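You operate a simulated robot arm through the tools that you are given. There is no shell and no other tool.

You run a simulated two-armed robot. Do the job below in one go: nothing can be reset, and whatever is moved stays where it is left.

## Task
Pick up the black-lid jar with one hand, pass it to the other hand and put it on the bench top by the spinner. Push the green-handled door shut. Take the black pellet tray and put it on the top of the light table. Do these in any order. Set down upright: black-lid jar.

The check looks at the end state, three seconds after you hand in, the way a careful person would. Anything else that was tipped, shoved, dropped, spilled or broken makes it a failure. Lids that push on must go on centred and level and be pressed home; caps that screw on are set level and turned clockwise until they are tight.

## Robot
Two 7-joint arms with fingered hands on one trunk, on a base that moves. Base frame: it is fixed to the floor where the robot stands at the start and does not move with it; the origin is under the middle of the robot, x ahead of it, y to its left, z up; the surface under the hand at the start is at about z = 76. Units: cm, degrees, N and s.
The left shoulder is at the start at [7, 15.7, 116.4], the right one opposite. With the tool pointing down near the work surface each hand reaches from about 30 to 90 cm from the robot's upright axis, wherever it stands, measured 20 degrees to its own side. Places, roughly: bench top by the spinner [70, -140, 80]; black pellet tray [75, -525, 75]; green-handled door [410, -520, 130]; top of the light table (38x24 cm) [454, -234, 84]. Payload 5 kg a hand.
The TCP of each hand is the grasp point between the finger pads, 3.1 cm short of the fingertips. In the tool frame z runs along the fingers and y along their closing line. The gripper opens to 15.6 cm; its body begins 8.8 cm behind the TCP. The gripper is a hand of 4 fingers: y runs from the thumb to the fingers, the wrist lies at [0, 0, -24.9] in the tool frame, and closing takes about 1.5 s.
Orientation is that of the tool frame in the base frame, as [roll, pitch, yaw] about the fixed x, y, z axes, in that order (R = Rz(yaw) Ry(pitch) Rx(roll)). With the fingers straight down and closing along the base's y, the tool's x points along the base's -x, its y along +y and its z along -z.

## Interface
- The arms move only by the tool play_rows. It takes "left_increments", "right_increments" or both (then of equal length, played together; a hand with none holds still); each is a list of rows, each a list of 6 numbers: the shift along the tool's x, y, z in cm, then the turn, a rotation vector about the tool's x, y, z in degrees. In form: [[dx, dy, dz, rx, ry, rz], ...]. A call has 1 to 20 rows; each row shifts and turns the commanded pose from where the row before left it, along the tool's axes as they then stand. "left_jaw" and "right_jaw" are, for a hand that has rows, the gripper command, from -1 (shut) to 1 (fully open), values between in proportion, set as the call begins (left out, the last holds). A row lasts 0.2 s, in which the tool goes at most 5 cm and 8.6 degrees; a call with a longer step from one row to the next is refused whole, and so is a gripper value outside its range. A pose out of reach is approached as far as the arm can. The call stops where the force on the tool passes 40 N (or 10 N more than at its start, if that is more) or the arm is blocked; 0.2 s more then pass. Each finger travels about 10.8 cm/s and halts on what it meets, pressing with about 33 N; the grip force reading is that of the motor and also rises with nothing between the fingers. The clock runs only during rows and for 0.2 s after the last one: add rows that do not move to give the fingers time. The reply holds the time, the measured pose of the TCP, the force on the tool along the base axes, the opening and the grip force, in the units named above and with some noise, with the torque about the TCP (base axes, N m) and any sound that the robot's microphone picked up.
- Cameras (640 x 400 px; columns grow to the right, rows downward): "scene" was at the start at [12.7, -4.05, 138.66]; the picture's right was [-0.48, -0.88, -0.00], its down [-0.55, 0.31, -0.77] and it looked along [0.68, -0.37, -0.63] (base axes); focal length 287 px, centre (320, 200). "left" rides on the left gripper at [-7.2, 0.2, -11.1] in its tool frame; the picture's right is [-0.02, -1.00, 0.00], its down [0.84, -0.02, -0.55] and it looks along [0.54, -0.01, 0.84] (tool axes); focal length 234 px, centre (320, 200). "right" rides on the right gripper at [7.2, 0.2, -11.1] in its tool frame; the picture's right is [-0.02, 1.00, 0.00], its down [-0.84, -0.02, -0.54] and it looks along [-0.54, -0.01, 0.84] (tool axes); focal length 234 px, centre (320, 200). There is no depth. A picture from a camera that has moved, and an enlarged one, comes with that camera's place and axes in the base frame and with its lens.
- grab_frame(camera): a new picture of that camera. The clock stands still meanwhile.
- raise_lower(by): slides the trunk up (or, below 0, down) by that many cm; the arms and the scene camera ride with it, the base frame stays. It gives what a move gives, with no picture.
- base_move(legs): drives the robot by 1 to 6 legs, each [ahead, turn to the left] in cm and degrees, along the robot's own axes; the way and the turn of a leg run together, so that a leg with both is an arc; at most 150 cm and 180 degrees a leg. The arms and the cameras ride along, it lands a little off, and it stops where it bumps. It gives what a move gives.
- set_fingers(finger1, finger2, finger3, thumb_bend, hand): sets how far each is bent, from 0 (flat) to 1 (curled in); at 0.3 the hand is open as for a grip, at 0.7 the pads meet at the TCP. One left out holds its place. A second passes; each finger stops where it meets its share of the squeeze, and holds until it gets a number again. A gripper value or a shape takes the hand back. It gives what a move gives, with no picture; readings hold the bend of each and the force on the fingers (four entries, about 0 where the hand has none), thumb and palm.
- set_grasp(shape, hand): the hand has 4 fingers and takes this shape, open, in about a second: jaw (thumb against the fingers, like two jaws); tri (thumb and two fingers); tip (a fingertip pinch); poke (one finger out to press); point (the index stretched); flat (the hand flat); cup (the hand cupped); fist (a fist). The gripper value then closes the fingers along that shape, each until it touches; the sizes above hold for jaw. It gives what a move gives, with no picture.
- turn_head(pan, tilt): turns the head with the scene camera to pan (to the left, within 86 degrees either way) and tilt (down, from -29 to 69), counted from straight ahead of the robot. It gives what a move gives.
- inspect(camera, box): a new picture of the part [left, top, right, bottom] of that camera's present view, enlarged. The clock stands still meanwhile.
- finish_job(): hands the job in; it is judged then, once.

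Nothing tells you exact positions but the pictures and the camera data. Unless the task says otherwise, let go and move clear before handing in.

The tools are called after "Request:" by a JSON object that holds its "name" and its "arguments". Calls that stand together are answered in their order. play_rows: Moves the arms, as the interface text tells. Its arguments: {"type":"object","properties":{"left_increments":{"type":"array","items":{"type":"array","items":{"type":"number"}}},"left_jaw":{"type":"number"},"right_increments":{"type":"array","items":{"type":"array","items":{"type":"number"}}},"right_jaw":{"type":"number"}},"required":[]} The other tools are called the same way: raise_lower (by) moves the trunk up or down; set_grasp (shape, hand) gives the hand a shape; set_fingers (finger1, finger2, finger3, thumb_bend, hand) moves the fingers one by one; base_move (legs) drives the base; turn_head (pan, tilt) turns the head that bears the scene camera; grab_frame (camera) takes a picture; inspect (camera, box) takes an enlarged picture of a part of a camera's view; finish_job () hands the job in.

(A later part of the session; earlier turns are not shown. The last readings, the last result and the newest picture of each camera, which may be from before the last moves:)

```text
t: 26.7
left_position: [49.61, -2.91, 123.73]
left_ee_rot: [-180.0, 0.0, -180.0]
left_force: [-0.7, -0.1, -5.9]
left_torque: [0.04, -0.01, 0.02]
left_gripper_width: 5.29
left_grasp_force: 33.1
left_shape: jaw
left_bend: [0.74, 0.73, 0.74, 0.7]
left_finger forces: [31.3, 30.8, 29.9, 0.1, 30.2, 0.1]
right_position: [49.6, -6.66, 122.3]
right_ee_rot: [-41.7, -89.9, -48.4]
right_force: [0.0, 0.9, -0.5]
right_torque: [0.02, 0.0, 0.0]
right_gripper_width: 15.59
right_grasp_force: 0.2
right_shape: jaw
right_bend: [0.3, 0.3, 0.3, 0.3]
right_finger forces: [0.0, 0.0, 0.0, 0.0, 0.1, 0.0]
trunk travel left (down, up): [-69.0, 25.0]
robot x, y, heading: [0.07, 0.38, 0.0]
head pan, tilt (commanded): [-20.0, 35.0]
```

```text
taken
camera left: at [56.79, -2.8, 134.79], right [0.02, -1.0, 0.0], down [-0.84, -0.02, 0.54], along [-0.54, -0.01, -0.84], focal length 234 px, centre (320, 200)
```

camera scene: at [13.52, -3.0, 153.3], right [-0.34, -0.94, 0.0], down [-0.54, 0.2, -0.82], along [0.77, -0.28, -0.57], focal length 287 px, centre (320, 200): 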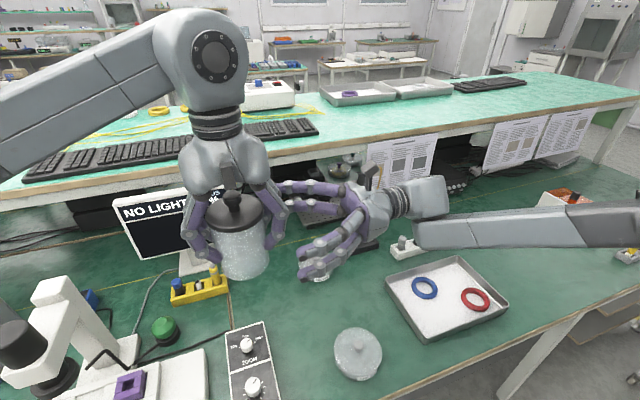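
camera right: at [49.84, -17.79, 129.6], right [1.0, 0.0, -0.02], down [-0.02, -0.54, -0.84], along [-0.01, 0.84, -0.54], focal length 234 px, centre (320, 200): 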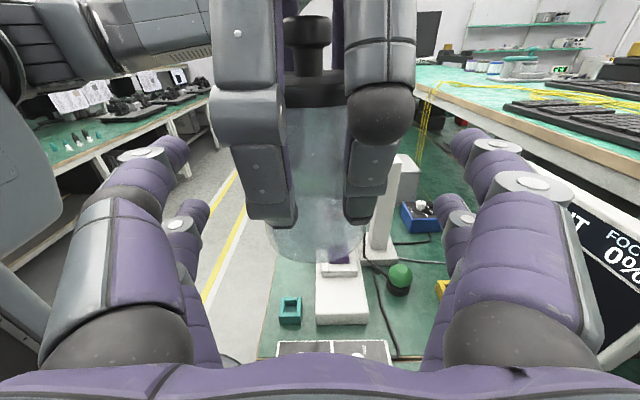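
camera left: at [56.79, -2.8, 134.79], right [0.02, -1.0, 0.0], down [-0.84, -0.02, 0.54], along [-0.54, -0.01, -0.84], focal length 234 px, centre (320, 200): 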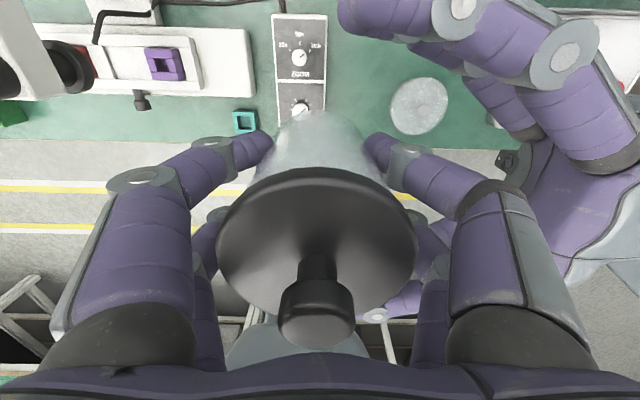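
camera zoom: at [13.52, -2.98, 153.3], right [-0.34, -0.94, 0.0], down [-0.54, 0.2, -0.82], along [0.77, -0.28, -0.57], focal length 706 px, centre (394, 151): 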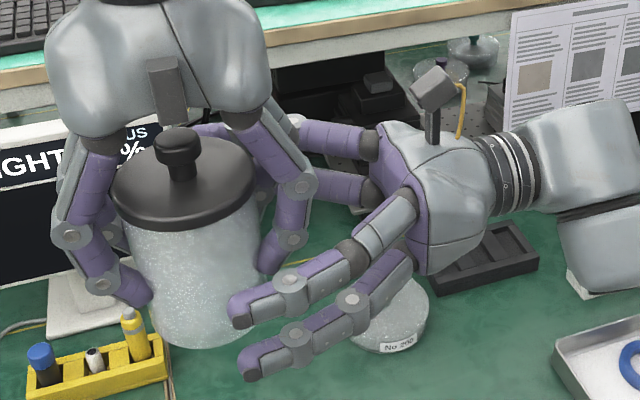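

The right fingers straddle the jar with the left fingers inside the cage and room to the palm. I'm moving the last 2.3 cm and closing the right hand.

Request:
{"name": "play_rows", "arguments": {"right_increments": [[0, 0, 1, 0, 0, 0], [0, 0, 1, 0, 0, 0], [0, 0, 0.4, 0, 0, 0], [0, 0, 0, 0, 0, 0]]}}

Request:
{"name": "inspect", "arguments": {"camera": "scene", "box": [160, 140, 420, 300]}}

Request:
{"name": "grab_frame", "arguments": {"camera": "right"}}

```text
t: 27.7
left_position: [49.59, -2.97, 123.74]
left_ee_rot: [179.9, 0.0, -180.0]
left_force: [0.2, 0.5, -5.2]
left_torque: [0.0, -0.04, -0.01]
left_gripper_width: 5.3
left_grasp_force: 32.8
left_shape: jaw
left_bend: [0.74, 0.73, 0.74, 0.7]
left_finger forces: [31.1, 30.9, 30.0, 0.1, 30.2, 0.0]
right_position: [49.62, -4.21, 122.32]
right_ee_rot: [-68.1, -89.9, -22.0]
right_force: [-0.2, -0.3, 0.6]
right_torque: [-0.01, -0.01, 0.02]
right_gripper_width: 15.59
right_grasp_force: 0.1
right_shape: jaw
right_bend: [0.3, 0.3, 0.3, 0.3]
right_finger forces: [0.0, 0.0, 0.1, 0.0, 0.1, 0.1]
trunk travel left (down, up): [-69.0, 25.0]
robot x, y, heading: [-0.18, 0.02, -0.1]
head pan, tilt (commanded): [-20.0, 35.0]
```

```text
2.46 times, centred on (290, 220) of scene
camera zoom: at [13.55, -2.92, 153.3], right [-0.34, -0.94, 0.0], down [-0.54, 0.2, -0.82], along [0.77, -0.28, -0.57], focal length 706 px, centre (394, 151)
```

zoom: 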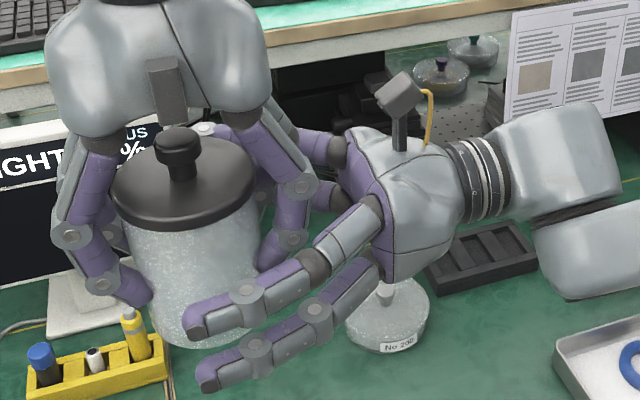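

```text
taken
camera right: at [49.88, -15.39, 129.6], right [1.0, 0.0, -0.03], down [-0.02, -0.54, -0.84], along [-0.01, 0.84, -0.54], focal length 234 px, centre (320, 200)
```

right: 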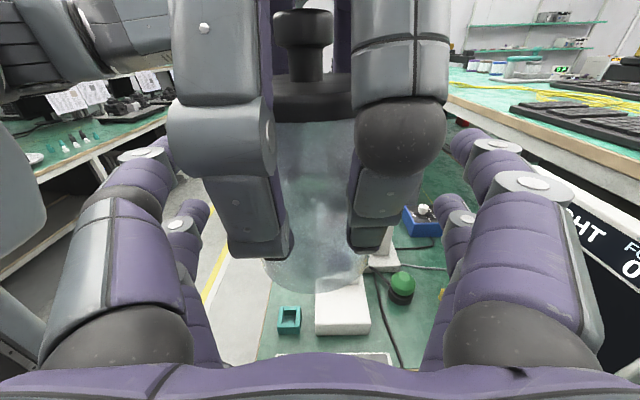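

Everything clears. I'm closing the right hand on the jar.

Request:
{"name": "play_rows", "arguments": {"right_increments": [[0, 0, 0, 0, 0, 0], [0, 0, 0, 0, 0, 0], [0, 0, 0, 0, 0, 0], [0, 0, 0, 0, 0, 0], [0, 0, 0, 0, 0, 0], [0, 0, 0, 0, 0, 0], [0, 0, 0, 0, 0, 0], [0, 0, 0, 0, 0, 0], [0, 0, 0, 0, 0, 0]], "right_jaw": -1}}

Request:
{"name": "inspect", "arguments": {"camera": "scene", "box": [160, 140, 420, 300]}}

Request:
{"name": "grab_frame", "arguments": {"camera": "right"}}

Request:
{"name": "grab_frame", "arguments": {"camera": "left"}}

```text
t: 29.7
left_position: [49.54, -2.89, 123.81]
left_ee_rot: [180.0, 0.1, -180.0]
left_force: [3.3, -12.4, -5.6]
left_torque: [-0.22, -0.07, 0.07]
left_gripper_width: 5.3
left_grasp_force: 33.1
left_shape: jaw
left_bend: [0.74, 0.73, 0.73, 0.7]
left_finger forces: [30.5, 30.0, 34.1, 0.0, 36.1, 0.0]
right_position: [49.54, -4.3, 122.43]
right_ee_rot: [-59.7, -89.9, -30.4]
right_force: [-4.2, 11.8, -0.3]
right_torque: [0.06, 0.0, -0.06]
right_gripper_width: 7.17
right_grasp_force: 32.7
right_shape: jaw
right_bend: [0.73, 0.73, 0.73, 0.72]
right_finger forces: [29.6, 29.9, 30.4, 0.0, 33.2, 0.0]
trunk travel left (down, up): [-69.0, 25.0]
robot x, y, heading: [0.13, -0.01, -0.0]
head pan, tilt (commanded): [-20.0, 35.0]
```

```text
2.46 times, centred on (290, 220) of scene
camera zoom: at [13.55, -2.93, 153.3], right [-0.34, -0.94, 0.0], down [-0.54, 0.2, -0.82], along [0.77, -0.28, -0.57], focal length 706 px, centre (394, 151)
```

zoom: 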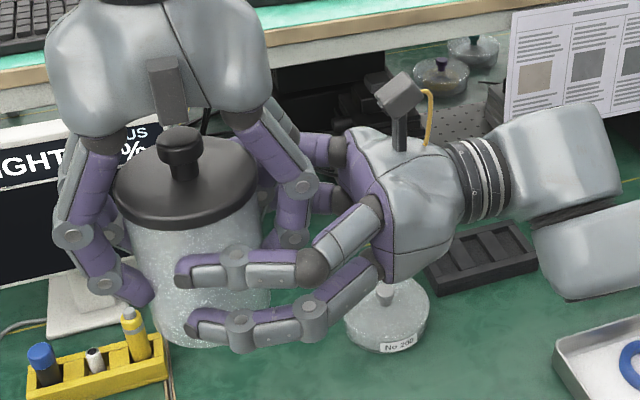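

```text
taken
camera right: at [49.86, -15.38, 129.61], right [1.0, 0.0, -0.02], down [-0.02, -0.54, -0.84], along [-0.01, 0.84, -0.54], focal length 234 px, centre (320, 200)
```

right: 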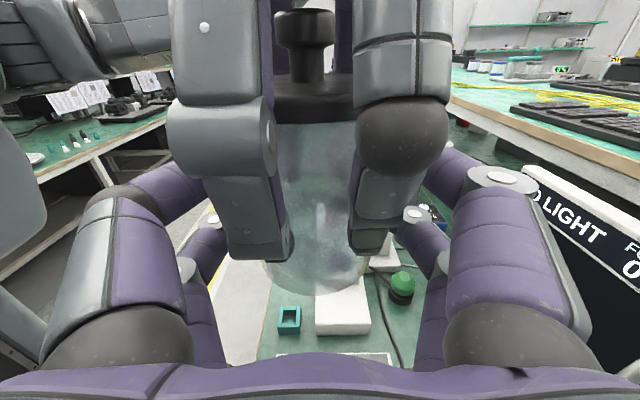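

```text
taken
camera left: at [56.82, -2.77, 134.79], right [0.02, -1.0, 0.0], down [-0.84, -0.02, 0.54], along [-0.54, -0.01, -0.84], focal length 234 px, centre (320, 200)
```

left: 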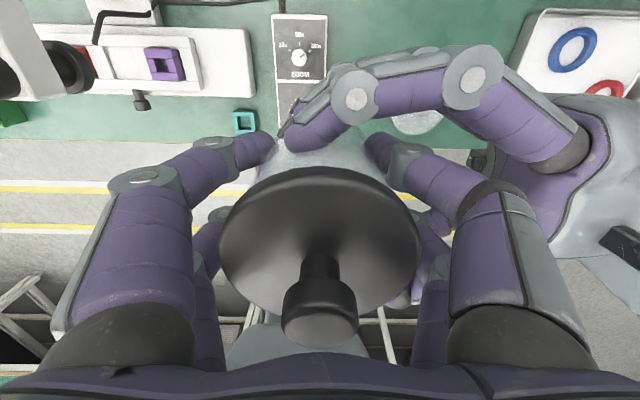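

Both hands now hold the jar at about 30 N per finger, well inside friction limits. I'm opening the left hand slightly and checking before lifting it away.

Request:
{"name": "play_rows", "arguments": {"left_increments": [[0, 0, 0, 0, 0, 0], [0, 0, 0, 0, 0, 0], [0, 0, 0, 0, 0, 0], [0, 0, 0, 0, 0, 0]], "left_jaw": -0.05}}

Request:
{"name": "grab_frame", "arguments": {"camera": "left"}}

Request:
{"name": "grab_frame", "arguments": {"camera": "right"}}

Request:
{"name": "inspect", "arguments": {"camera": "scene", "box": [160, 140, 420, 300]}}

```text
t: 30.7
left_position: [49.51, -2.85, 123.71]
left_ee_rot: [-179.9, 0.0, -179.9]
left_force: [0.3, -0.1, -1.0]
left_torque: [0.0, 0.03, 0.0]
left_gripper_width: 7.37
left_grasp_force: 0.1
left_shape: jaw
left_bend: [0.73, 0.73, 0.73, 0.7]
left_finger forces: [0.1, 0.0, 0.1, 0.0, 0.1, 0.0]
right_position: [49.73, -4.31, 122.23]
right_ee_rot: [-82.7, -89.9, -7.3]
right_force: [-0.5, 0.4, -0.6]
right_torque: [-0.06, -0.03, 0.01]
right_gripper_width: 7.12
right_grasp_force: 32.9
right_shape: jaw
right_bend: [0.73, 0.73, 0.73, 0.72]
right_finger forces: [30.5, 30.2, 28.6, 0.0, 32.2, 0.0]
trunk travel left (down, up): [-69.0, 25.0]
robot x, y, heading: [-0.17, -0.03, 0.2]
head pan, tilt (commanded): [-20.0, 35.0]
```

```text
taken
camera left: at [56.82, -2.74, 134.79], right [0.02, -1.0, 0.0], down [-0.84, -0.02, 0.54], along [-0.54, -0.01, -0.84], focal length 234 px, centre (320, 200)
```

left: 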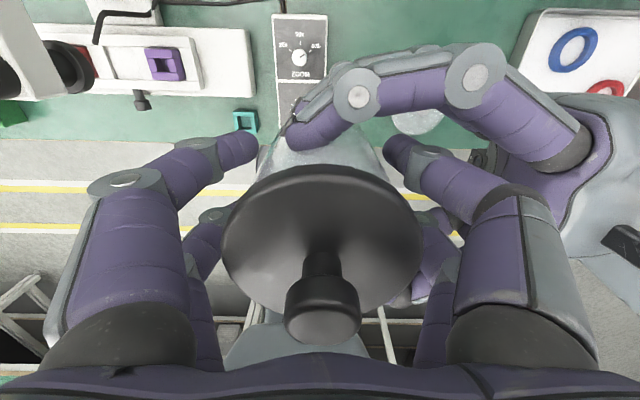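

```text
taken
camera right: at [49.9, -15.41, 129.59], right [1.0, 0.0, -0.03], down [-0.02, -0.54, -0.84], along [-0.01, 0.84, -0.54], focal length 234 px, centre (320, 200)
```

right: 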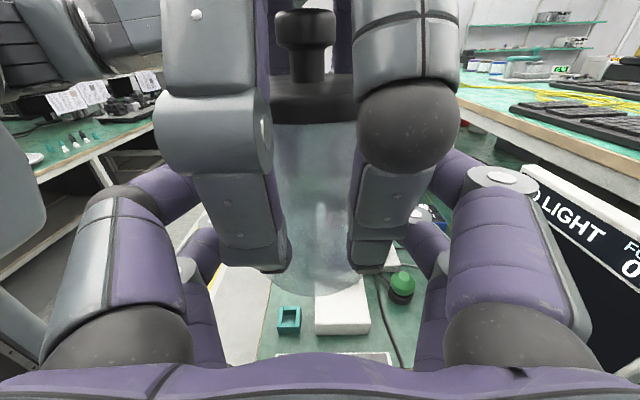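

```text
2.46 times, centred on (290, 220) of scene
camera zoom: at [13.55, -2.92, 153.3], right [-0.34, -0.94, 0.0], down [-0.54, 0.2, -0.82], along [0.77, -0.28, -0.57], focal length 706 px, centre (394, 151)
```

zoom: 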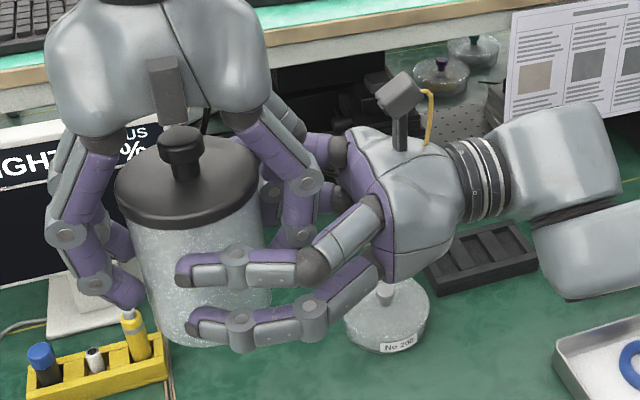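

The left hand is free of load. I'm opening it a touch more for lid clearance, then lifting it straight up.

Request:
{"name": "play_rows", "arguments": {"left_increments": [[0, 0, 0, 0, 0, 0], [0, 0, 0, 0, 0, 0], [0, 0, -0.5, 0, 0, 0], [0, 0, -1, 0, 0, 0], [0, 0, -1, 0, 0, 0], [0, 0, -1, 0, 0, 0]], "left_jaw": 0.08}}

Request:
{"name": "grab_frame", "arguments": {"camera": "left"}}

Request:
{"name": "inspect", "arguments": {"camera": "scene", "box": [160, 140, 420, 300]}}

```text
t: 32.1
left_position: [49.58, -2.96, 127.27]
left_ee_rot: [-180.0, 0.0, -180.0]
left_force: [-1.0, 0.4, 0.5]
left_torque: [-0.01, 0.04, 0.0]
left_gripper_width: 8.34
left_grasp_force: 0.1
left_shape: jaw
left_bend: [0.72, 0.72, 0.72, 0.7]
left_finger forces: [0.0, 0.0, 0.0, 0.0, 0.0, 0.0]
right_position: [49.51, -4.19, 122.42]
right_ee_rot: [-64.8, -89.9, -25.4]
right_force: [0.0, 0.0, -0.3]
right_torque: [-0.06, -0.04, 0.02]
right_gripper_width: 7.13
right_grasp_force: 32.6
right_shape: jaw
right_bend: [0.73, 0.73, 0.73, 0.72]
right_finger forces: [30.5, 30.3, 28.5, 0.0, 32.1, 0.1]
trunk travel left (down, up): [-69.0, 25.0]
robot x, y, heading: [0.06, 0.03, 0.1]
head pan, tilt (commanded): [-20.0, 35.0]
```

```text
taken
camera left: at [56.76, -2.77, 138.34], right [0.02, -1.0, 0.0], down [-0.84, -0.02, 0.54], along [-0.54, -0.01, -0.84], focal length 234 px, centre (320, 200)
```

left: 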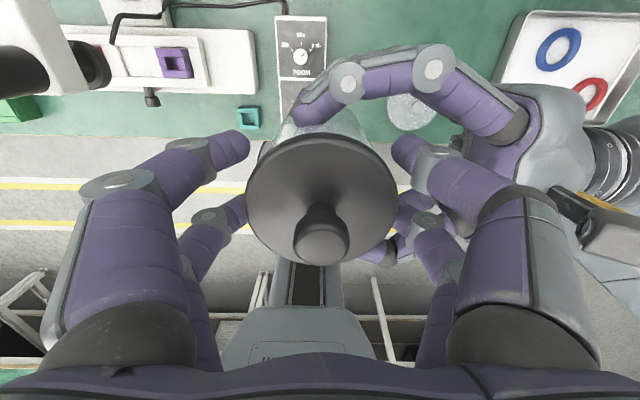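

```text
2.46 times, centred on (290, 220) of scene
camera zoom: at [13.53, -2.95, 153.3], right [-0.34, -0.94, 0.0], down [-0.54, 0.2, -0.82], along [0.77, -0.28, -0.57], focal length 706 px, centre (394, 151)
```

zoom: 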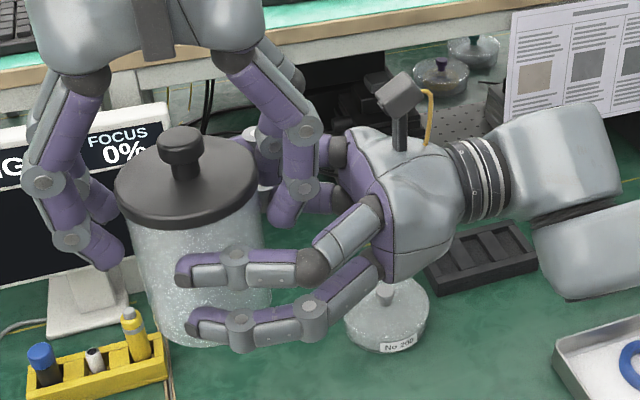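

The jar stays firmly in the right hand. I'm lifting the left hand well clear.

Request:
{"name": "play_rows", "arguments": {"left_increments": [[0, 0, -1.5, 0, 0, 0], [0, 0, -2, 0, 0, 0], [0, 0, -2, 0, 0, 0], [0, 0, -3, 0, 0, 0], [0, 0, -3, 0, 0, 0], [0, 0, -3, 0, 0, 0], [0, 0, 0, 0, 0, 0]]}}

Request:
{"name": "grab_frame", "arguments": {"camera": "scene"}}

```text
t: 33.7
left_position: [49.47, -2.95, 141.69]
left_ee_rot: [180.0, 0.0, -180.0]
left_force: [-0.8, 0.4, -0.9]
left_torque: [-0.01, 0.02, -0.04]
left_gripper_width: 8.36
left_grasp_force: 0.1
left_shape: jaw
left_bend: [0.72, 0.72, 0.72, 0.7]
left_finger forces: [0.0, 0.1, 0.0, 0.0, 0.0, 0.0]
right_position: [49.81, -4.24, 122.43]
right_ee_rot: [-80.2, -89.9, -9.8]
right_force: [0.6, 0.2, -0.5]
right_torque: [-0.04, -0.04, -0.02]
right_gripper_width: 7.15
right_grasp_force: 33.4
right_shape: jaw
right_bend: [0.73, 0.73, 0.73, 0.72]
right_finger forces: [30.5, 30.1, 28.5, 0.0, 32.1, 0.0]
trunk travel left (down, up): [-69.0, 25.0]
robot x, y, heading: [0.09, -0.07, 0.1]
head pan, tilt (commanded): [-20.0, 35.0]
```

```text
taken
camera scene: at [13.58, -2.91, 153.3], right [-0.34, -0.94, 0.0], down [-0.54, 0.2, -0.82], along [0.77, -0.28, -0.57], focal length 287 px, centre (320, 200)
```

scene: 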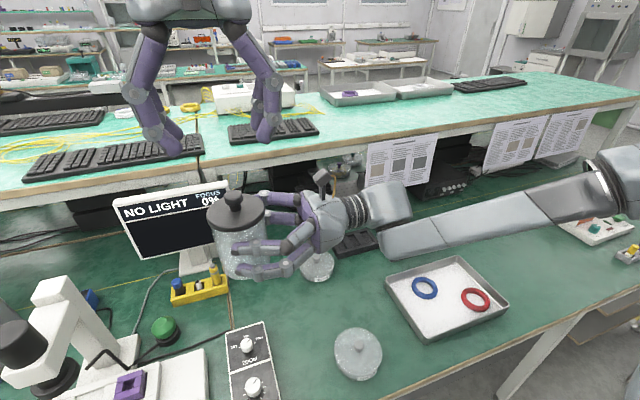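

The pass worked: the jar is now only in the right hand. I'll move the left hand aside and turn it so its camera gives a side view of the right hand and jar, to judge how low the jar sits versus the hand.

Request:
{"name": "play_rows", "arguments": {"left_increments": [[0, 4, 0, 0, 0, 0], [0, 5, 0, 0, 0, 0], [0, 5, 0, 0, 0, 0], [0, 5, 0, 0, 0, 0], [0, 5, 0, 0, 0, 0], [0, 1, 0, 0, 0, 0]], "left_jaw": 1}}

Request:
{"name": "play_rows", "arguments": {"left_increments": [[0, 0, 0, 4.619, -4.619, -4.619], [0, 0, 0, 4.619, -4.619, -4.619], [0, 0, 0, 4.619, -4.619, -4.619], [0, 0, 0, 4.619, -4.619, -4.619], [0, 0, 0, 4.619, -4.619, -4.619], [0, 0, 0, 4.619, -4.619, -4.619], [0, 0, 0, 4.619, -4.619, -4.619], [0, 0, 0, 4.619, -4.619, -4.619], [0, 0, 0, 0, 0, 0]]}}

Request:
{"name": "grab_frame", "arguments": {"camera": "scene"}}

```text
t: 35.1
left_position: [49.5, 22.21, 141.77]
left_ee_rot: [179.9, -0.1, 180.0]
left_force: [0.8, -0.8, -0.2]
left_torque: [0.03, -0.03, -0.01]
left_gripper_width: 15.63
left_grasp_force: 0.1
left_shape: jaw
left_bend: [0.3, 0.3, 0.3, 0.3]
left_finger forces: [0.0, 0.1, 0.0, 0.1, 0.1, 0.1]
right_position: [49.58, -4.34, 122.27]
right_ee_rot: [-50.8, -89.9, -39.4]
right_force: [0.7, -0.6, -0.3]
right_torque: [-0.09, -0.02, -0.02]
right_gripper_width: 7.14
right_grasp_force: 32.8
right_shape: jaw
right_bend: [0.73, 0.73, 0.73, 0.72]
right_finger forces: [30.4, 30.1, 28.4, 0.0, 32.2, 0.0]
trunk travel left (down, up): [-69.0, 25.0]
robot x, y, heading: [0.02, 0.06, -0.2]
head pan, tilt (commanded): [-20.0, 35.0]
```

```text
t: 37.1
left_position: [49.61, 22.1, 141.76]
left_ee_rot: [-131.5, 19.4, -131.4]
left_force: [-0.1, -0.6, 0.2]
left_torque: [0.0, 0.04, 0.02]
left_gripper_width: 15.61
left_grasp_force: 0.0
left_shape: jaw
left_bend: [0.3, 0.3, 0.3, 0.3]
left_finger forces: [0.1, 0.1, 0.1, 0.1, 0.0, 0.0]
right_position: [49.64, -4.26, 122.28]
right_ee_rot: [-74.8, -89.9, -15.2]
right_force: [0.2, 0.0, 0.3]
right_torque: [-0.08, -0.03, 0.0]
right_gripper_width: 7.13
right_grasp_force: 32.7
right_shape: jaw
right_bend: [0.73, 0.73, 0.73, 0.72]
right_finger forces: [30.4, 30.3, 28.4, 0.1, 32.1, 0.1]
trunk travel left (down, up): [-69.0, 25.0]
robot x, y, heading: [0.03, -0.14, -0.1]
head pan, tilt (commanded): [-20.0, 35.0]
```

```text
taken
camera scene: at [13.62, -2.95, 153.29], right [-0.34, -0.94, 0.0], down [-0.54, 0.2, -0.82], along [0.77, -0.28, -0.57], focal length 287 px, centre (320, 200)
```

scene: 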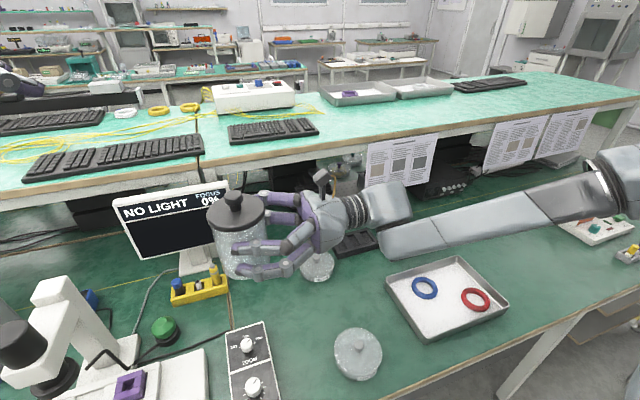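

Request:
{"name": "play_rows", "arguments": {"left_increments": [[0, 0, 0, 4.619, -4.619, -4.619], [0, 0, 0, 4.619, -4.619, -4.619], [0, 0, 0, 4.619, -4.619, -4.619], [0, 0, 0, 4.619, -4.619, -4.619], [0, 0, 0, 4.619, -4.619, -4.619], [0, 0, 0, 4.619, -4.619, -4.619], [0, 0, 0, 4.619, -4.619, -4.619], [0, 0, 0, 0, 7.5, 0], [0, 0, 0, 0, 7.5, 0], [0, 0, 0, 0, 7.5, 0], [0, 0, 0, 0, 7.5, 0], [0, 0, 0, 0, 0, 0]]}}

Request:
{"name": "grab_frame", "arguments": {"camera": "left"}}

Request:
{"name": "turn_head", "arguments": {"pan": 20, "tilt": 35}}

Request:
{"name": "grab_frame", "arguments": {"camera": "scene"}}

```text
t: 39.7
left_position: [50.27, 24.98, 143.77]
left_ee_rot: [-99.7, 0.8, -126.5]
left_force: [-0.3, -0.5, 0.3]
left_torque: [-0.01, 0.02, 0.03]
left_gripper_width: 15.57
left_grasp_force: 0.0
left_shape: jaw
left_bend: [0.3, 0.3, 0.3, 0.3]
left_finger forces: [0.0, 0.0, 0.0, 0.1, 0.1, 0.1]
left hand out of reach, approached as far as the arm can: row 5, 6, 7
right_position: [49.69, -4.29, 122.33]
right_ee_rot: [111.2, -90.0, 158.8]
right_force: [0.0, 0.1, 0.0]
right_torque: [-0.08, -0.03, -0.01]
right_gripper_width: 7.15
right_grasp_force: 32.8
right_shape: jaw
right_bend: [0.73, 0.73, 0.73, 0.72]
right_finger forces: [30.3, 30.3, 28.4, 0.1, 32.3, 0.0]
trunk travel left (down, up): [-69.0, 25.0]
robot x, y, heading: [-0.15, -0.23, -0.1]
head pan, tilt (commanded): [-20.0, 35.0]
```

```text
taken
camera left: at [45.74, 37.26, 145.5], right [0.14, -0.09, 0.99], down [-0.93, -0.36, 0.1], along [0.34, -0.93, -0.14], focal length 234 px, centre (320, 200)
```

left: 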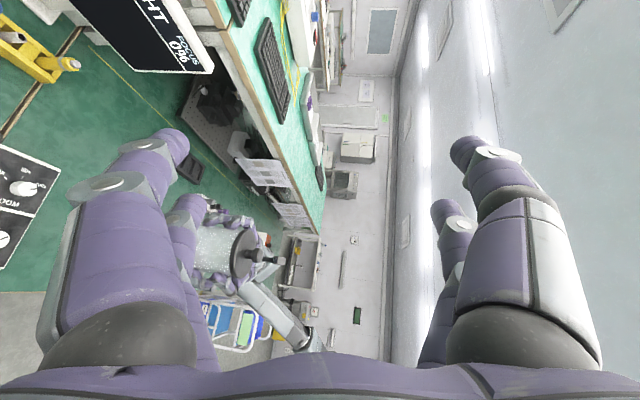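

```text
t: 40.8
left_position: [50.33, 25.21, 143.66]
left_ee_rot: [-99.7, 0.8, -126.5]
left_force: [0.4, -0.2, 0.3]
left_torque: [0.01, 0.0, 0.03]
left_gripper_width: 15.61
left_grasp_force: 0.1
left_shape: jaw
left_bend: [0.3, 0.3, 0.3, 0.3]
left_finger forces: [0.0, 0.0, 0.0, 0.0, 0.1, 0.1]
right_position: [49.64, -4.27, 122.42]
right_ee_rot: [-102.3, -89.9, 12.2]
right_force: [0.2, 0.7, -0.3]
right_torque: [-0.09, -0.03, 0.02]
right_gripper_width: 7.11
right_grasp_force: 32.8
right_shape: jaw
right_bend: [0.73, 0.73, 0.73, 0.72]
right_finger forces: [30.5, 30.3, 28.4, 0.1, 32.2, 0.1]
trunk travel left (down, up): [-69.0, 25.0]
robot x, y, heading: [0.25, -0.14, 0.1]
head pan, tilt (commanded): [20.0, 35.0]
```

```text
taken
camera scene: at [13.54, 3.16, 153.3], right [0.34, -0.94, 0.0], down [-0.54, -0.2, -0.82], along [0.77, 0.28, -0.57], focal length 287 px, centre (320, 200)
```

scene: 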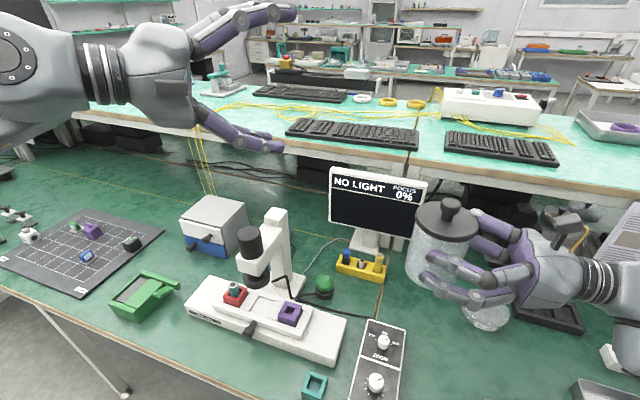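

The left camera can see the jar but a finger blocks it. I'm lowering the left hand so the camera is level with the jar.

Request:
{"name": "play_rows", "arguments": {"left_increments": [[0, 4, 0, 0, 0, 0], [0, 4, 0, 0, 0, 0], [0, 4, 0, 0, 0, 0], [0, 4, 0, 0, 0, 0], [0, 2, 0, 0, 0, 0], [0, 0, 0, 0, 0, 0]]}}

Request:
{"name": "grab_frame", "arguments": {"camera": "left"}}

```text
t: 42.2
left_position: [48.12, 26.97, 125.97]
left_ee_rot: [-99.8, 0.9, -126.5]
left_force: [0.0, 0.6, -0.8]
left_torque: [0.0, 0.0, 0.0]
left_gripper_width: 15.6
left_grasp_force: 0.1
left_shape: jaw
left_bend: [0.3, 0.3, 0.3, 0.3]
left_finger forces: [0.0, 0.1, 0.0, 0.1, 0.1, 0.0]
right_position: [49.64, -4.27, 122.39]
right_ee_rot: [-68.8, -89.8, -21.2]
right_force: [0.4, -0.3, -1.0]
right_torque: [-0.05, -0.01, -0.03]
right_gripper_width: 7.11
right_grasp_force: 33.0
right_shape: jaw
right_bend: [0.73, 0.73, 0.73, 0.72]
right_finger forces: [30.3, 30.4, 28.4, 0.0, 32.2, 0.1]
trunk travel left (down, up): [-69.0, 25.0]
robot x, y, heading: [0.3, 0.15, -0.2]
head pan, tilt (commanded): [20.0, 35.0]
```

```text
taken
camera left: at [43.53, 39.19, 127.63], right [0.14, -0.09, 0.99], down [-0.93, -0.36, 0.1], along [0.34, -0.93, -0.14], focal length 234 px, centre (320, 200)
```

left: 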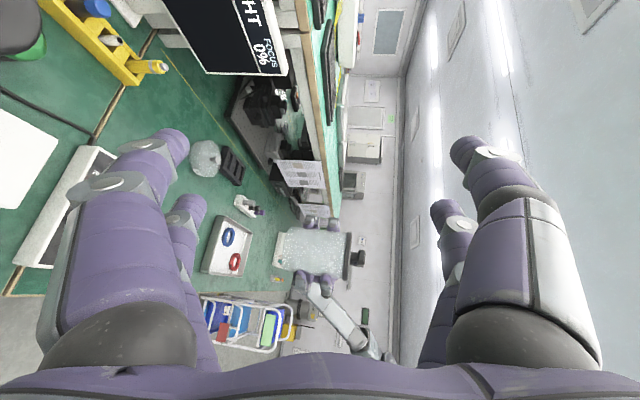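

Request:
{"name": "inspect", "arguments": {"camera": "left", "box": [240, 190, 400, 350]}}

```text
2.50 times, centred on (320, 270) of left
camera zoom: at [43.53, 39.19, 127.63], right [0.14, -0.09, 0.99], down [-0.93, -0.36, 0.1], along [0.34, -0.93, -0.14], focal length 585 px, centre (320, 25)
```

zoom: 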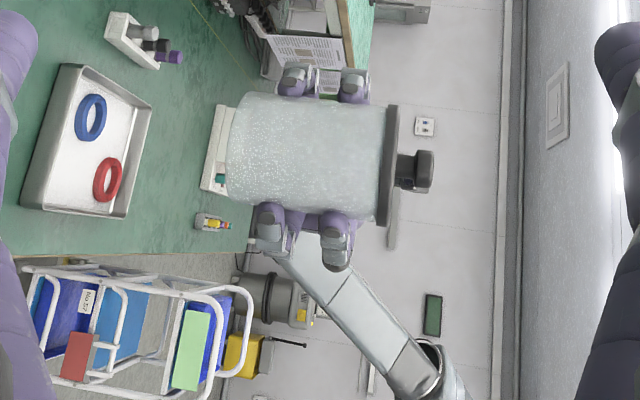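

Side view: the jar hangs level, the lower right-hand fingers are about 2 cm above its base. There's also a cart near the bench to the right, so I'm looking there before planning the drive.

Request:
{"name": "turn_head", "arguments": {"pan": -80, "tilt": 30}}

Request:
{"name": "grab_frame", "arguments": {"camera": "scene"}}

```text
t: 44.0
left_position: [48.07, 26.98, 125.79]
left_ee_rot: [-99.7, 0.8, -126.5]
left_force: [-0.1, -0.9, -0.3]
left_torque: [-0.02, -0.01, 0.0]
left_gripper_width: 15.62
left_grasp_force: 0.1
left_shape: jaw
left_bend: [0.3, 0.3, 0.3, 0.3]
left_finger forces: [0.1, 0.0, 0.0, 0.0, 0.0, 0.1]
right_position: [49.57, -4.09, 122.31]
right_ee_rot: [-79.3, -89.9, -10.9]
right_force: [-0.4, -0.4, 0.5]
right_torque: [-0.07, 0.01, -0.04]
right_gripper_width: 7.13
right_grasp_force: 33.2
right_shape: jaw
right_bend: [0.73, 0.73, 0.73, 0.72]
right_finger forces: [30.2, 30.3, 28.3, 0.1, 32.2, 0.0]
trunk travel left (down, up): [-69.0, 25.0]
robot x, y, heading: [-0.34, 0.21, -0.1]
head pan, tilt (commanded): [-80.0, 30.0]
```

```text
taken
camera scene: at [6.84, -8.8, 154.09], right [-0.98, -0.17, 0.0], down [-0.09, 0.49, -0.87], along [0.15, -0.85, -0.5], focal length 287 px, centre (320, 200)
```

scene: 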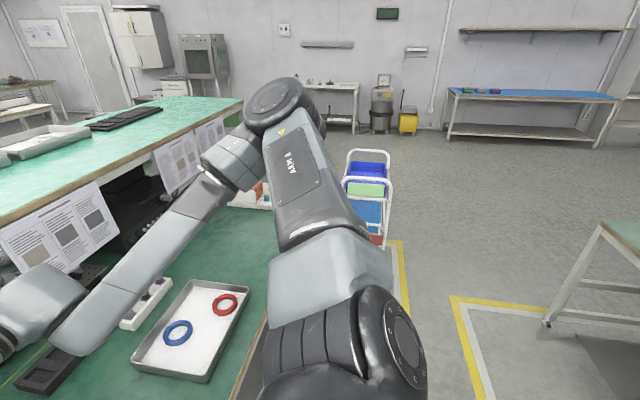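

The cart stands further along (y about -205), so a spot near y = -105 in front of the bench is free. I'm moving the right hand with the jar outward, then yawing it to point forward.

Request:
{"name": "play_rows", "arguments": {"right_increments": [[0, 0.5, -2, 0, 0, 0], [0, 1, -3, 0, 0, 0], [0, 1, -4, 0, 0, 0], [0, 1, -4, 0, 0, 0], [0, 1, -4, 0, 0, 0], [0, 1, -4, 0, 0, 0], [0, 0.5, -4, 0, 0, 0], [0, 0, -3, 0, 0, 0], [0, 0, 0, 0, 0, 0]]}}

Request:
{"name": "play_rows", "arguments": {"right_increments": [[0, 0, 0, -3, 0, 0], [0, 0, 0, -6, 0, 0], [0, 0, 0, -6, 0, 0], [0, 0, 0, -6, 0, 0], [0, 0, 0, -6, 0, 0], [0, 0, 0, -6, 0, 0], [0, 0, 0, -6, 0, 0], [0, 0, 0, -6, 0, 0], [0, 0, 0, 0, 0, 0]]}}

Request:
{"name": "turn_head", "arguments": {"pan": -20, "tilt": 35}}

Request:
{"name": "grab_frame", "arguments": {"camera": "scene"}}

```text
t: 46.0
left_position: [48.0, 27.0, 125.86]
left_ee_rot: [-99.7, 0.9, -126.5]
left_force: [0.6, -0.5, 0.3]
left_torque: [0.0, -0.05, -0.01]
left_gripper_width: 15.59
left_grasp_force: 0.1
left_shape: jaw
left_bend: [0.3, 0.3, 0.3, 0.3]
left_finger forces: [0.0, 0.1, 0.1, 0.0, 0.1, 0.0]
right_position: [55.72, -32.16, 122.31]
right_ee_rot: [-85.7, -89.8, -4.3]
right_force: [0.4, 0.0, 0.2]
right_torque: [-0.08, -0.05, -0.01]
right_gripper_width: 7.08
right_grasp_force: 32.6
right_shape: jaw
right_bend: [0.73, 0.73, 0.73, 0.72]
right_finger forces: [30.1, 30.2, 28.4, 0.0, 31.8, 0.1]
trunk travel left (down, up): [-69.0, 25.0]
robot x, y, heading: [-0.33, -0.03, -0.1]
head pan, tilt (commanded): [-80.0, 30.0]
```

```text
t: 48.0
left_position: [47.94, 26.99, 125.87]
left_ee_rot: [-99.8, 0.8, -126.5]
left_force: [0.5, 0.3, -0.5]
left_torque: [0.01, -0.02, -0.01]
left_gripper_width: 15.59
left_grasp_force: 0.0
left_shape: jaw
left_bend: [0.3, 0.3, 0.3, 0.3]
left_finger forces: [0.0, 0.0, 0.0, 0.1, 0.0, 0.0]
right_position: [55.74, -32.28, 122.37]
right_ee_rot: [-127.9, -89.9, -7.3]
right_force: [0.1, 0.4, 0.4]
right_torque: [-0.04, 0.07, -0.01]
right_gripper_width: 7.08
right_grasp_force: 33.0
right_shape: jaw
right_bend: [0.74, 0.73, 0.73, 0.72]
right_finger forces: [29.9, 30.3, 28.2, 0.1, 31.8, 0.0]
trunk travel left (down, up): [-69.0, 25.0]
robot x, y, heading: [0.4, -0.08, -0.1]
head pan, tilt (commanded): [-80.0, 30.0]
```

```text
t: 49.3
left_position: [48.02, 26.94, 125.91]
left_ee_rot: [-99.7, 0.9, -126.5]
left_force: [-1.2, 0.0, 0.1]
left_torque: [0.0, 0.04, 0.02]
left_gripper_width: 15.6
left_grasp_force: 0.0
left_shape: jaw
left_bend: [0.3, 0.3, 0.3, 0.3]
left_finger forces: [0.1, 0.0, 0.1, 0.0, 0.1, 0.1]
right_position: [55.69, -32.24, 122.25]
right_ee_rot: [-107.1, -89.9, -27.9]
right_force: [-0.3, 1.2, -0.2]
right_torque: [-0.03, 0.06, 0.0]
right_gripper_width: 7.09
right_grasp_force: 33.3
right_shape: jaw
right_bend: [0.74, 0.73, 0.73, 0.72]
right_finger forces: [29.9, 30.3, 28.3, 0.0, 31.8, 0.0]
trunk travel left (down, up): [-69.0, 25.0]
robot x, y, heading: [-0.12, 0.04, 0.2]
head pan, tilt (commanded): [-20.0, 35.0]
```

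```text
taken
camera scene: at [13.53, -2.96, 153.3], right [-0.34, -0.94, 0.0], down [-0.54, 0.2, -0.82], along [0.77, -0.28, -0.57], focal length 287 px, centre (320, 200)
```

scene: 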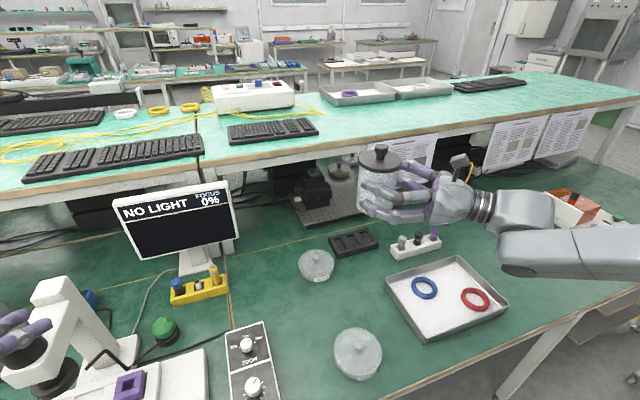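

Request:
{"name": "play_rows", "arguments": {"right_increments": [[0, 0, 0, -5, 0, 0], [0, 0, 0, -6, 0, 0], [0, 0, 0, -6, 0, 0], [0, 0, 0, -6, 0, 0], [0, 0, 0, -6, 0, 0], [0, 0, 0, -6, 0, 0], [0, 0, 0, -6, 0, 0], [0, 0, 0, -4, 0, 0], [0, 0, 0, 0, 0, 0]]}}

Request:
{"name": "grab_frame", "arguments": {"camera": "scene"}}

Request:
{"name": "grab_frame", "arguments": {"camera": "left"}}

```text
t: 51.3
left_position: [48.13, 26.83, 125.8]
left_ee_rot: [-99.8, 0.9, -126.5]
left_force: [-0.1, 0.1, 0.5]
left_torque: [-0.01, -0.02, 0.02]
left_gripper_width: 15.63
left_grasp_force: 0.2
left_shape: jaw
left_bend: [0.3, 0.3, 0.3, 0.3]
left_finger forces: [0.1, 0.1, 0.0, 0.0, 0.1, 0.1]
right_position: [55.13, -33.82, 122.38]
right_ee_rot: [144.1, -89.2, 68.4]
right_force: [0.1, 0.8, -6.2]
right_torque: [-0.08, 0.02, 0.0]
right_gripper_width: 7.09
right_grasp_force: 33.5
right_shape: jaw
right_bend: [0.74, 0.73, 0.73, 0.72]
right_finger forces: [29.6, 30.3, 28.1, 0.0, 31.7, 0.1]
right hand out of reach, approached as far as the arm can: row 3, 4, 5, 6, 7, 8
trunk travel left (down, up): [-69.0, 25.0]
robot x, y, heading: [-0.05, -0.01, 0.1]
head pan, tilt (commanded): [-20.0, 35.0]
```

```text
taken
camera scene: at [13.65, -2.9, 153.29], right [-0.34, -0.94, 0.0], down [-0.54, 0.2, -0.82], along [0.77, -0.28, -0.57], focal length 287 px, centre (320, 200)
```

scene: 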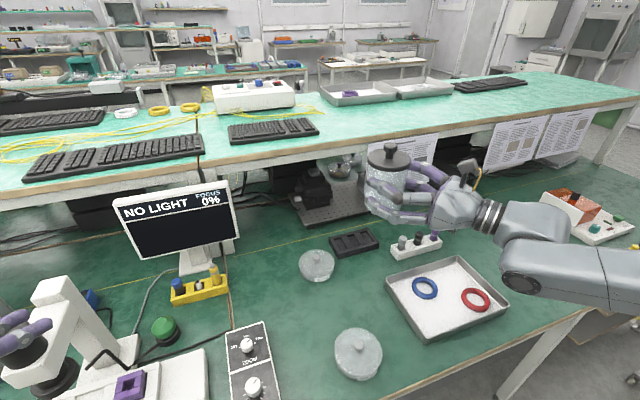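

```text
taken
camera left: at [43.6, 39.24, 127.61], right [0.14, -0.09, 0.99], down [-0.93, -0.36, 0.1], along [0.34, -0.93, -0.14], focal length 234 px, centre (320, 200)
```

left: 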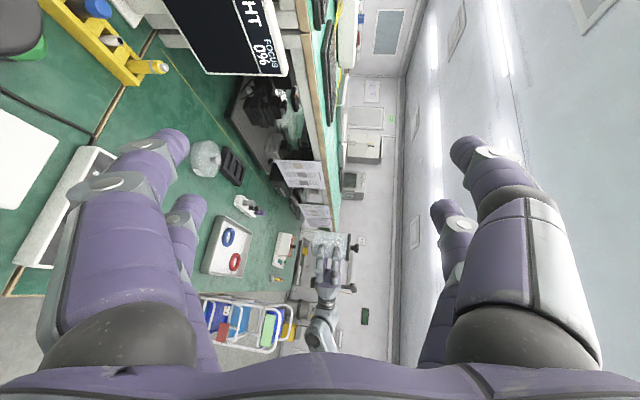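

The arm can't turn the hand fully forward here (azimuth about 33° at the limit). I'll go back to 45° and instead turn the robot 45° to the right when placing, so the hand points straight over the bench.

Request:
{"name": "play_rows", "arguments": {"right_increments": [[0, 0, 0, 5, 0, 0], [0, 0, 0, 6, 0, 0], [0, 0, 0, 6, 0, 0], [0, 0, 0, 6, 0, 0], [0, 0, 0, 6, 0, 0], [0, 0, 0, 6, 0, 0], [0, 0, 0, 6, 0, 0], [0, 0, 0, 4, 0, 0], [0, 0, 0, 0, 0, 0]]}}

Request:
{"name": "grab_frame", "arguments": {"camera": "scene"}}

```text
t: 53.3
left_position: [48.05, 26.9, 125.95]
left_ee_rot: [-99.7, 1.0, -126.6]
left_force: [-0.4, -0.5, -0.7]
left_torque: [0.01, 0.04, -0.01]
left_gripper_width: 15.58
left_grasp_force: 0.0
left_shape: jaw
left_bend: [0.3, 0.3, 0.3, 0.3]
left_finger forces: [0.0, 0.0, 0.0, 0.0, 0.1, 0.0]
right_position: [55.67, -32.29, 122.39]
right_ee_rot: [91.3, -90.0, 163.7]
right_force: [-0.7, 0.0, -5.7]
right_torque: [-0.05, 0.02, 0.02]
right_gripper_width: 7.07
right_grasp_force: 32.9
right_shape: jaw
right_bend: [0.74, 0.73, 0.73, 0.72]
right_finger forces: [29.4, 30.2, 27.7, 0.0, 31.4, 0.0]
trunk travel left (down, up): [-69.0, 25.0]
robot x, y, heading: [-0.06, -0.06, -0.2]
head pan, tilt (commanded): [-20.0, 35.0]
```

```text
taken
camera scene: at [13.47, -2.94, 153.31], right [-0.34, -0.94, 0.0], down [-0.54, 0.2, -0.82], along [0.77, -0.28, -0.57], focal length 287 px, centre (320, 200)
```

scene: 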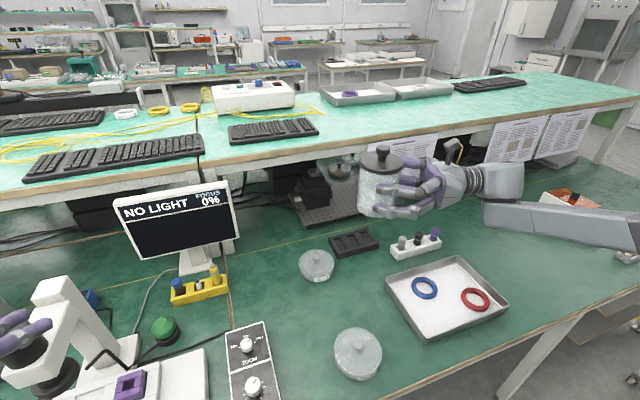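

The command had been clamped, so it came back too far. I'm turning 30° forward again to reach 45°.

Request:
{"name": "play_rows", "arguments": {"right_increments": [[0, 0, 0, -5, 0, 0], [0, 0, 0, -7, 0, 0], [0, 0, 0, -7, 0, 0], [0, 0, 0, -7, 0, 0], [0, 0, 0, -4, 0, 0], [0, 0, 0, 0, 0, 0]]}}

Request:
{"name": "grab_frame", "arguments": {"camera": "right"}}

```text
t: 54.7
left_position: [47.98, 26.92, 125.84]
left_ee_rot: [-99.8, 1.0, -126.5]
left_force: [0.5, 1.2, 0.1]
left_torque: [0.0, 0.01, -0.02]
left_gripper_width: 15.61
left_grasp_force: 0.1
left_shape: jaw
left_bend: [0.3, 0.3, 0.3, 0.3]
left_finger forces: [0.0, 0.0, 0.0, 0.1, 0.0, 0.1]
right_position: [55.67, -32.39, 122.29]
right_ee_rot: [-113.6, -89.9, -21.5]
right_force: [-0.1, -0.2, -6.1]
right_torque: [-0.08, 0.04, 0.01]
right_gripper_width: 7.02
right_grasp_force: 32.5
right_shape: jaw
right_bend: [0.74, 0.73, 0.73, 0.72]
right_finger forces: [29.4, 30.3, 27.7, 0.0, 31.5, 0.1]
trunk travel left (down, up): [-69.0, 25.0]
robot x, y, heading: [-0.03, -0.07, 0.3]
head pan, tilt (commanded): [-20.0, 35.0]
```

```text
taken
camera right: at [47.97, -40.31, 129.57], right [0.71, -0.71, -0.03], down [-0.4, -0.37, -0.84], along [0.58, 0.6, -0.55], focal length 234 px, centre (320, 200)
```

right: 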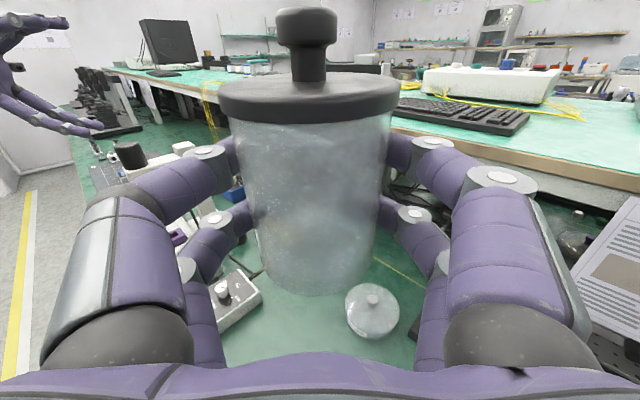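

The jar is held upright in the right hand. Now I'm driving: turn right 90°, checking the way first.

Request:
{"name": "base_move", "arguments": {"legs": [[0, -90]]}}

Request:
{"name": "turn_head", "arguments": {"pan": 0, "tilt": 35}}

Request:
{"name": "grab_frame", "arguments": {"camera": "scene"}}

```text
t: 58.9
left_position: [27.18, -47.84, 125.95]
left_ee_rot: [-99.7, 1.0, 143.9]
left_force: [-0.2, 0.0, -0.5]
left_torque: [0.0, -0.03, 0.01]
left_gripper_width: 15.6
left_grasp_force: 0.0
left_shape: jaw
left_bend: [0.3, 0.3, 0.3, 0.3]
left_finger forces: [0.0, 0.0, 0.0, 0.1, 0.0, 0.1]
right_position: [-31.94, -55.94, 122.33]
right_ee_rot: [62.1, -90.0, 73.3]
right_force: [-0.3, -0.4, -5.1]
right_torque: [0.04, 0.06, 0.0]
right_gripper_width: 6.95
right_grasp_force: 32.8
right_shape: jaw
right_bend: [0.74, 0.73, 0.74, 0.72]
right_finger forces: [28.8, 30.0, 27.3, 0.1, 30.3, 0.0]
trunk travel left (down, up): [-69.0, 25.0]
robot x, y, heading: [-0.46, 0.07, -89.6]
head pan, tilt (commanded): [-20.0, 35.0]
```

```text
t: 59.7
left_position: [27.18, -47.82, 125.92]
left_ee_rot: [-99.7, 0.9, 143.8]
left_force: [0.2, -0.5, 0.3]
left_torque: [0.01, 0.04, -0.01]
left_gripper_width: 15.62
left_grasp_force: 0.0
left_shape: jaw
left_bend: [0.3, 0.3, 0.3, 0.3]
left_finger forces: [0.1, 0.1, 0.0, 0.0, 0.0, 0.0]
right_position: [-31.92, -55.76, 122.33]
right_ee_rot: [-118.1, -89.9, -106.6]
right_force: [-0.1, 0.2, -6.1]
right_torque: [-0.01, 0.06, 0.03]
right_gripper_width: 6.96
right_grasp_force: 33.1
right_shape: jaw
right_bend: [0.74, 0.73, 0.74, 0.72]
right_finger forces: [28.8, 30.0, 27.4, 0.0, 30.3, 0.1]
trunk travel left (down, up): [-69.0, 25.0]
robot x, y, heading: [-0.11, -0.02, -89.7]
head pan, tilt (commanded): [0.0, 35.0]
```

```text
taken
camera scene: at [0.2, -13.77, 153.3], right [-1.0, -0.01, 0.0], down [0.0, 0.57, -0.82], along [0.0, -0.82, -0.57], focal length 287 px, centre (320, 200)
```

scene: 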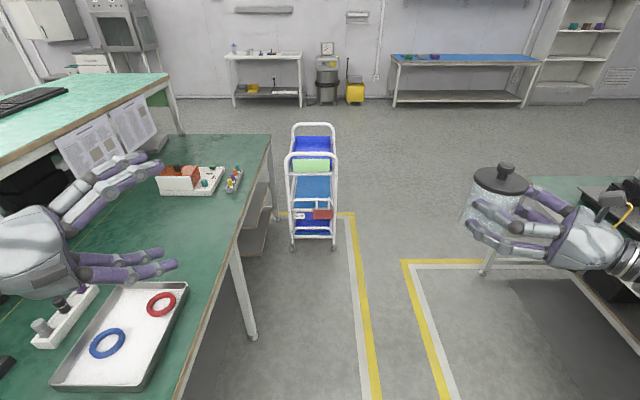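

The view is clear: cart's near end at about y = -171, bench edge at x about 34. I'm driving 75 cm along and turning back 45°.

Request:
{"name": "base_move", "arguments": {"legs": [[75, 0], [0, 45]]}}

Request:
{"name": "turn_head", "arguments": {"pan": 0, "tilt": 40}}

Request:
{"name": "grab_frame", "arguments": {"camera": "scene"}}

```text
t: 65.9
left_position: [53.76, -89.47, 125.88]
left_ee_rot: [-99.7, 0.9, -170.4]
left_force: [-0.7, 0.0, -0.1]
left_torque: [0.02, 0.02, -0.01]
left_gripper_width: 15.6
left_grasp_force: 0.0
left_shape: jaw
left_bend: [0.3, 0.3, 0.3, 0.3]
left_finger forces: [0.1, 0.0, 0.0, 0.0, 0.1, 0.1]
right_position: [18.09, -137.35, 122.29]
right_ee_rot: [-106.0, -89.9, -72.9]
right_force: [-0.4, -0.2, -5.6]
right_torque: [-0.01, 0.06, 0.01]
right_gripper_width: 6.95
right_grasp_force: 32.6
right_shape: jaw
right_bend: [0.74, 0.73, 0.74, 0.72]
right_finger forces: [28.7, 29.5, 27.0, 0.1, 30.0, 0.0]
trunk travel left (down, up): [-69.0, 25.0]
robot x, y, heading: [0.18, -75.51, -44.1]
head pan, tilt (commanded): [0.0, 35.0]
```

```text
t: 66.5
left_position: [53.68, -89.44, 125.81]
left_ee_rot: [-99.7, 0.9, -170.3]
left_force: [-0.7, 1.2, 0.0]
left_torque: [-0.01, 0.02, 0.0]
left_gripper_width: 15.57
left_grasp_force: 0.0
left_shape: jaw
left_bend: [0.3, 0.3, 0.3, 0.3]
left_finger forces: [0.0, 0.0, 0.0, 0.0, 0.1, 0.0]
right_position: [18.01, -137.21, 122.23]
right_ee_rot: [-124.2, -89.9, -54.7]
right_force: [1.9, -0.1, -6.5]
right_torque: [-0.04, 0.09, 0.04]
right_gripper_width: 6.93
right_grasp_force: 32.9
right_shape: jaw
right_bend: [0.74, 0.73, 0.74, 0.72]
right_finger forces: [28.8, 29.6, 27.0, 0.0, 30.1, 0.1]
trunk travel left (down, up): [-69.0, 25.0]
robot x, y, heading: [0.25, -75.75, -43.8]
head pan, tilt (commanded): [0.0, 40.0]
```

```text
taken
camera scene: at [10.33, -84.79, 152.55], right [-0.69, -0.72, 0.0], down [-0.46, 0.45, -0.77], along [0.55, -0.53, -0.64], focal length 287 px, centre (320, 200)
```

scene: 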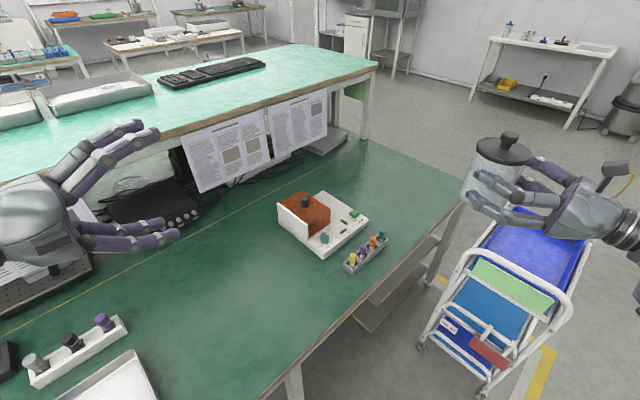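

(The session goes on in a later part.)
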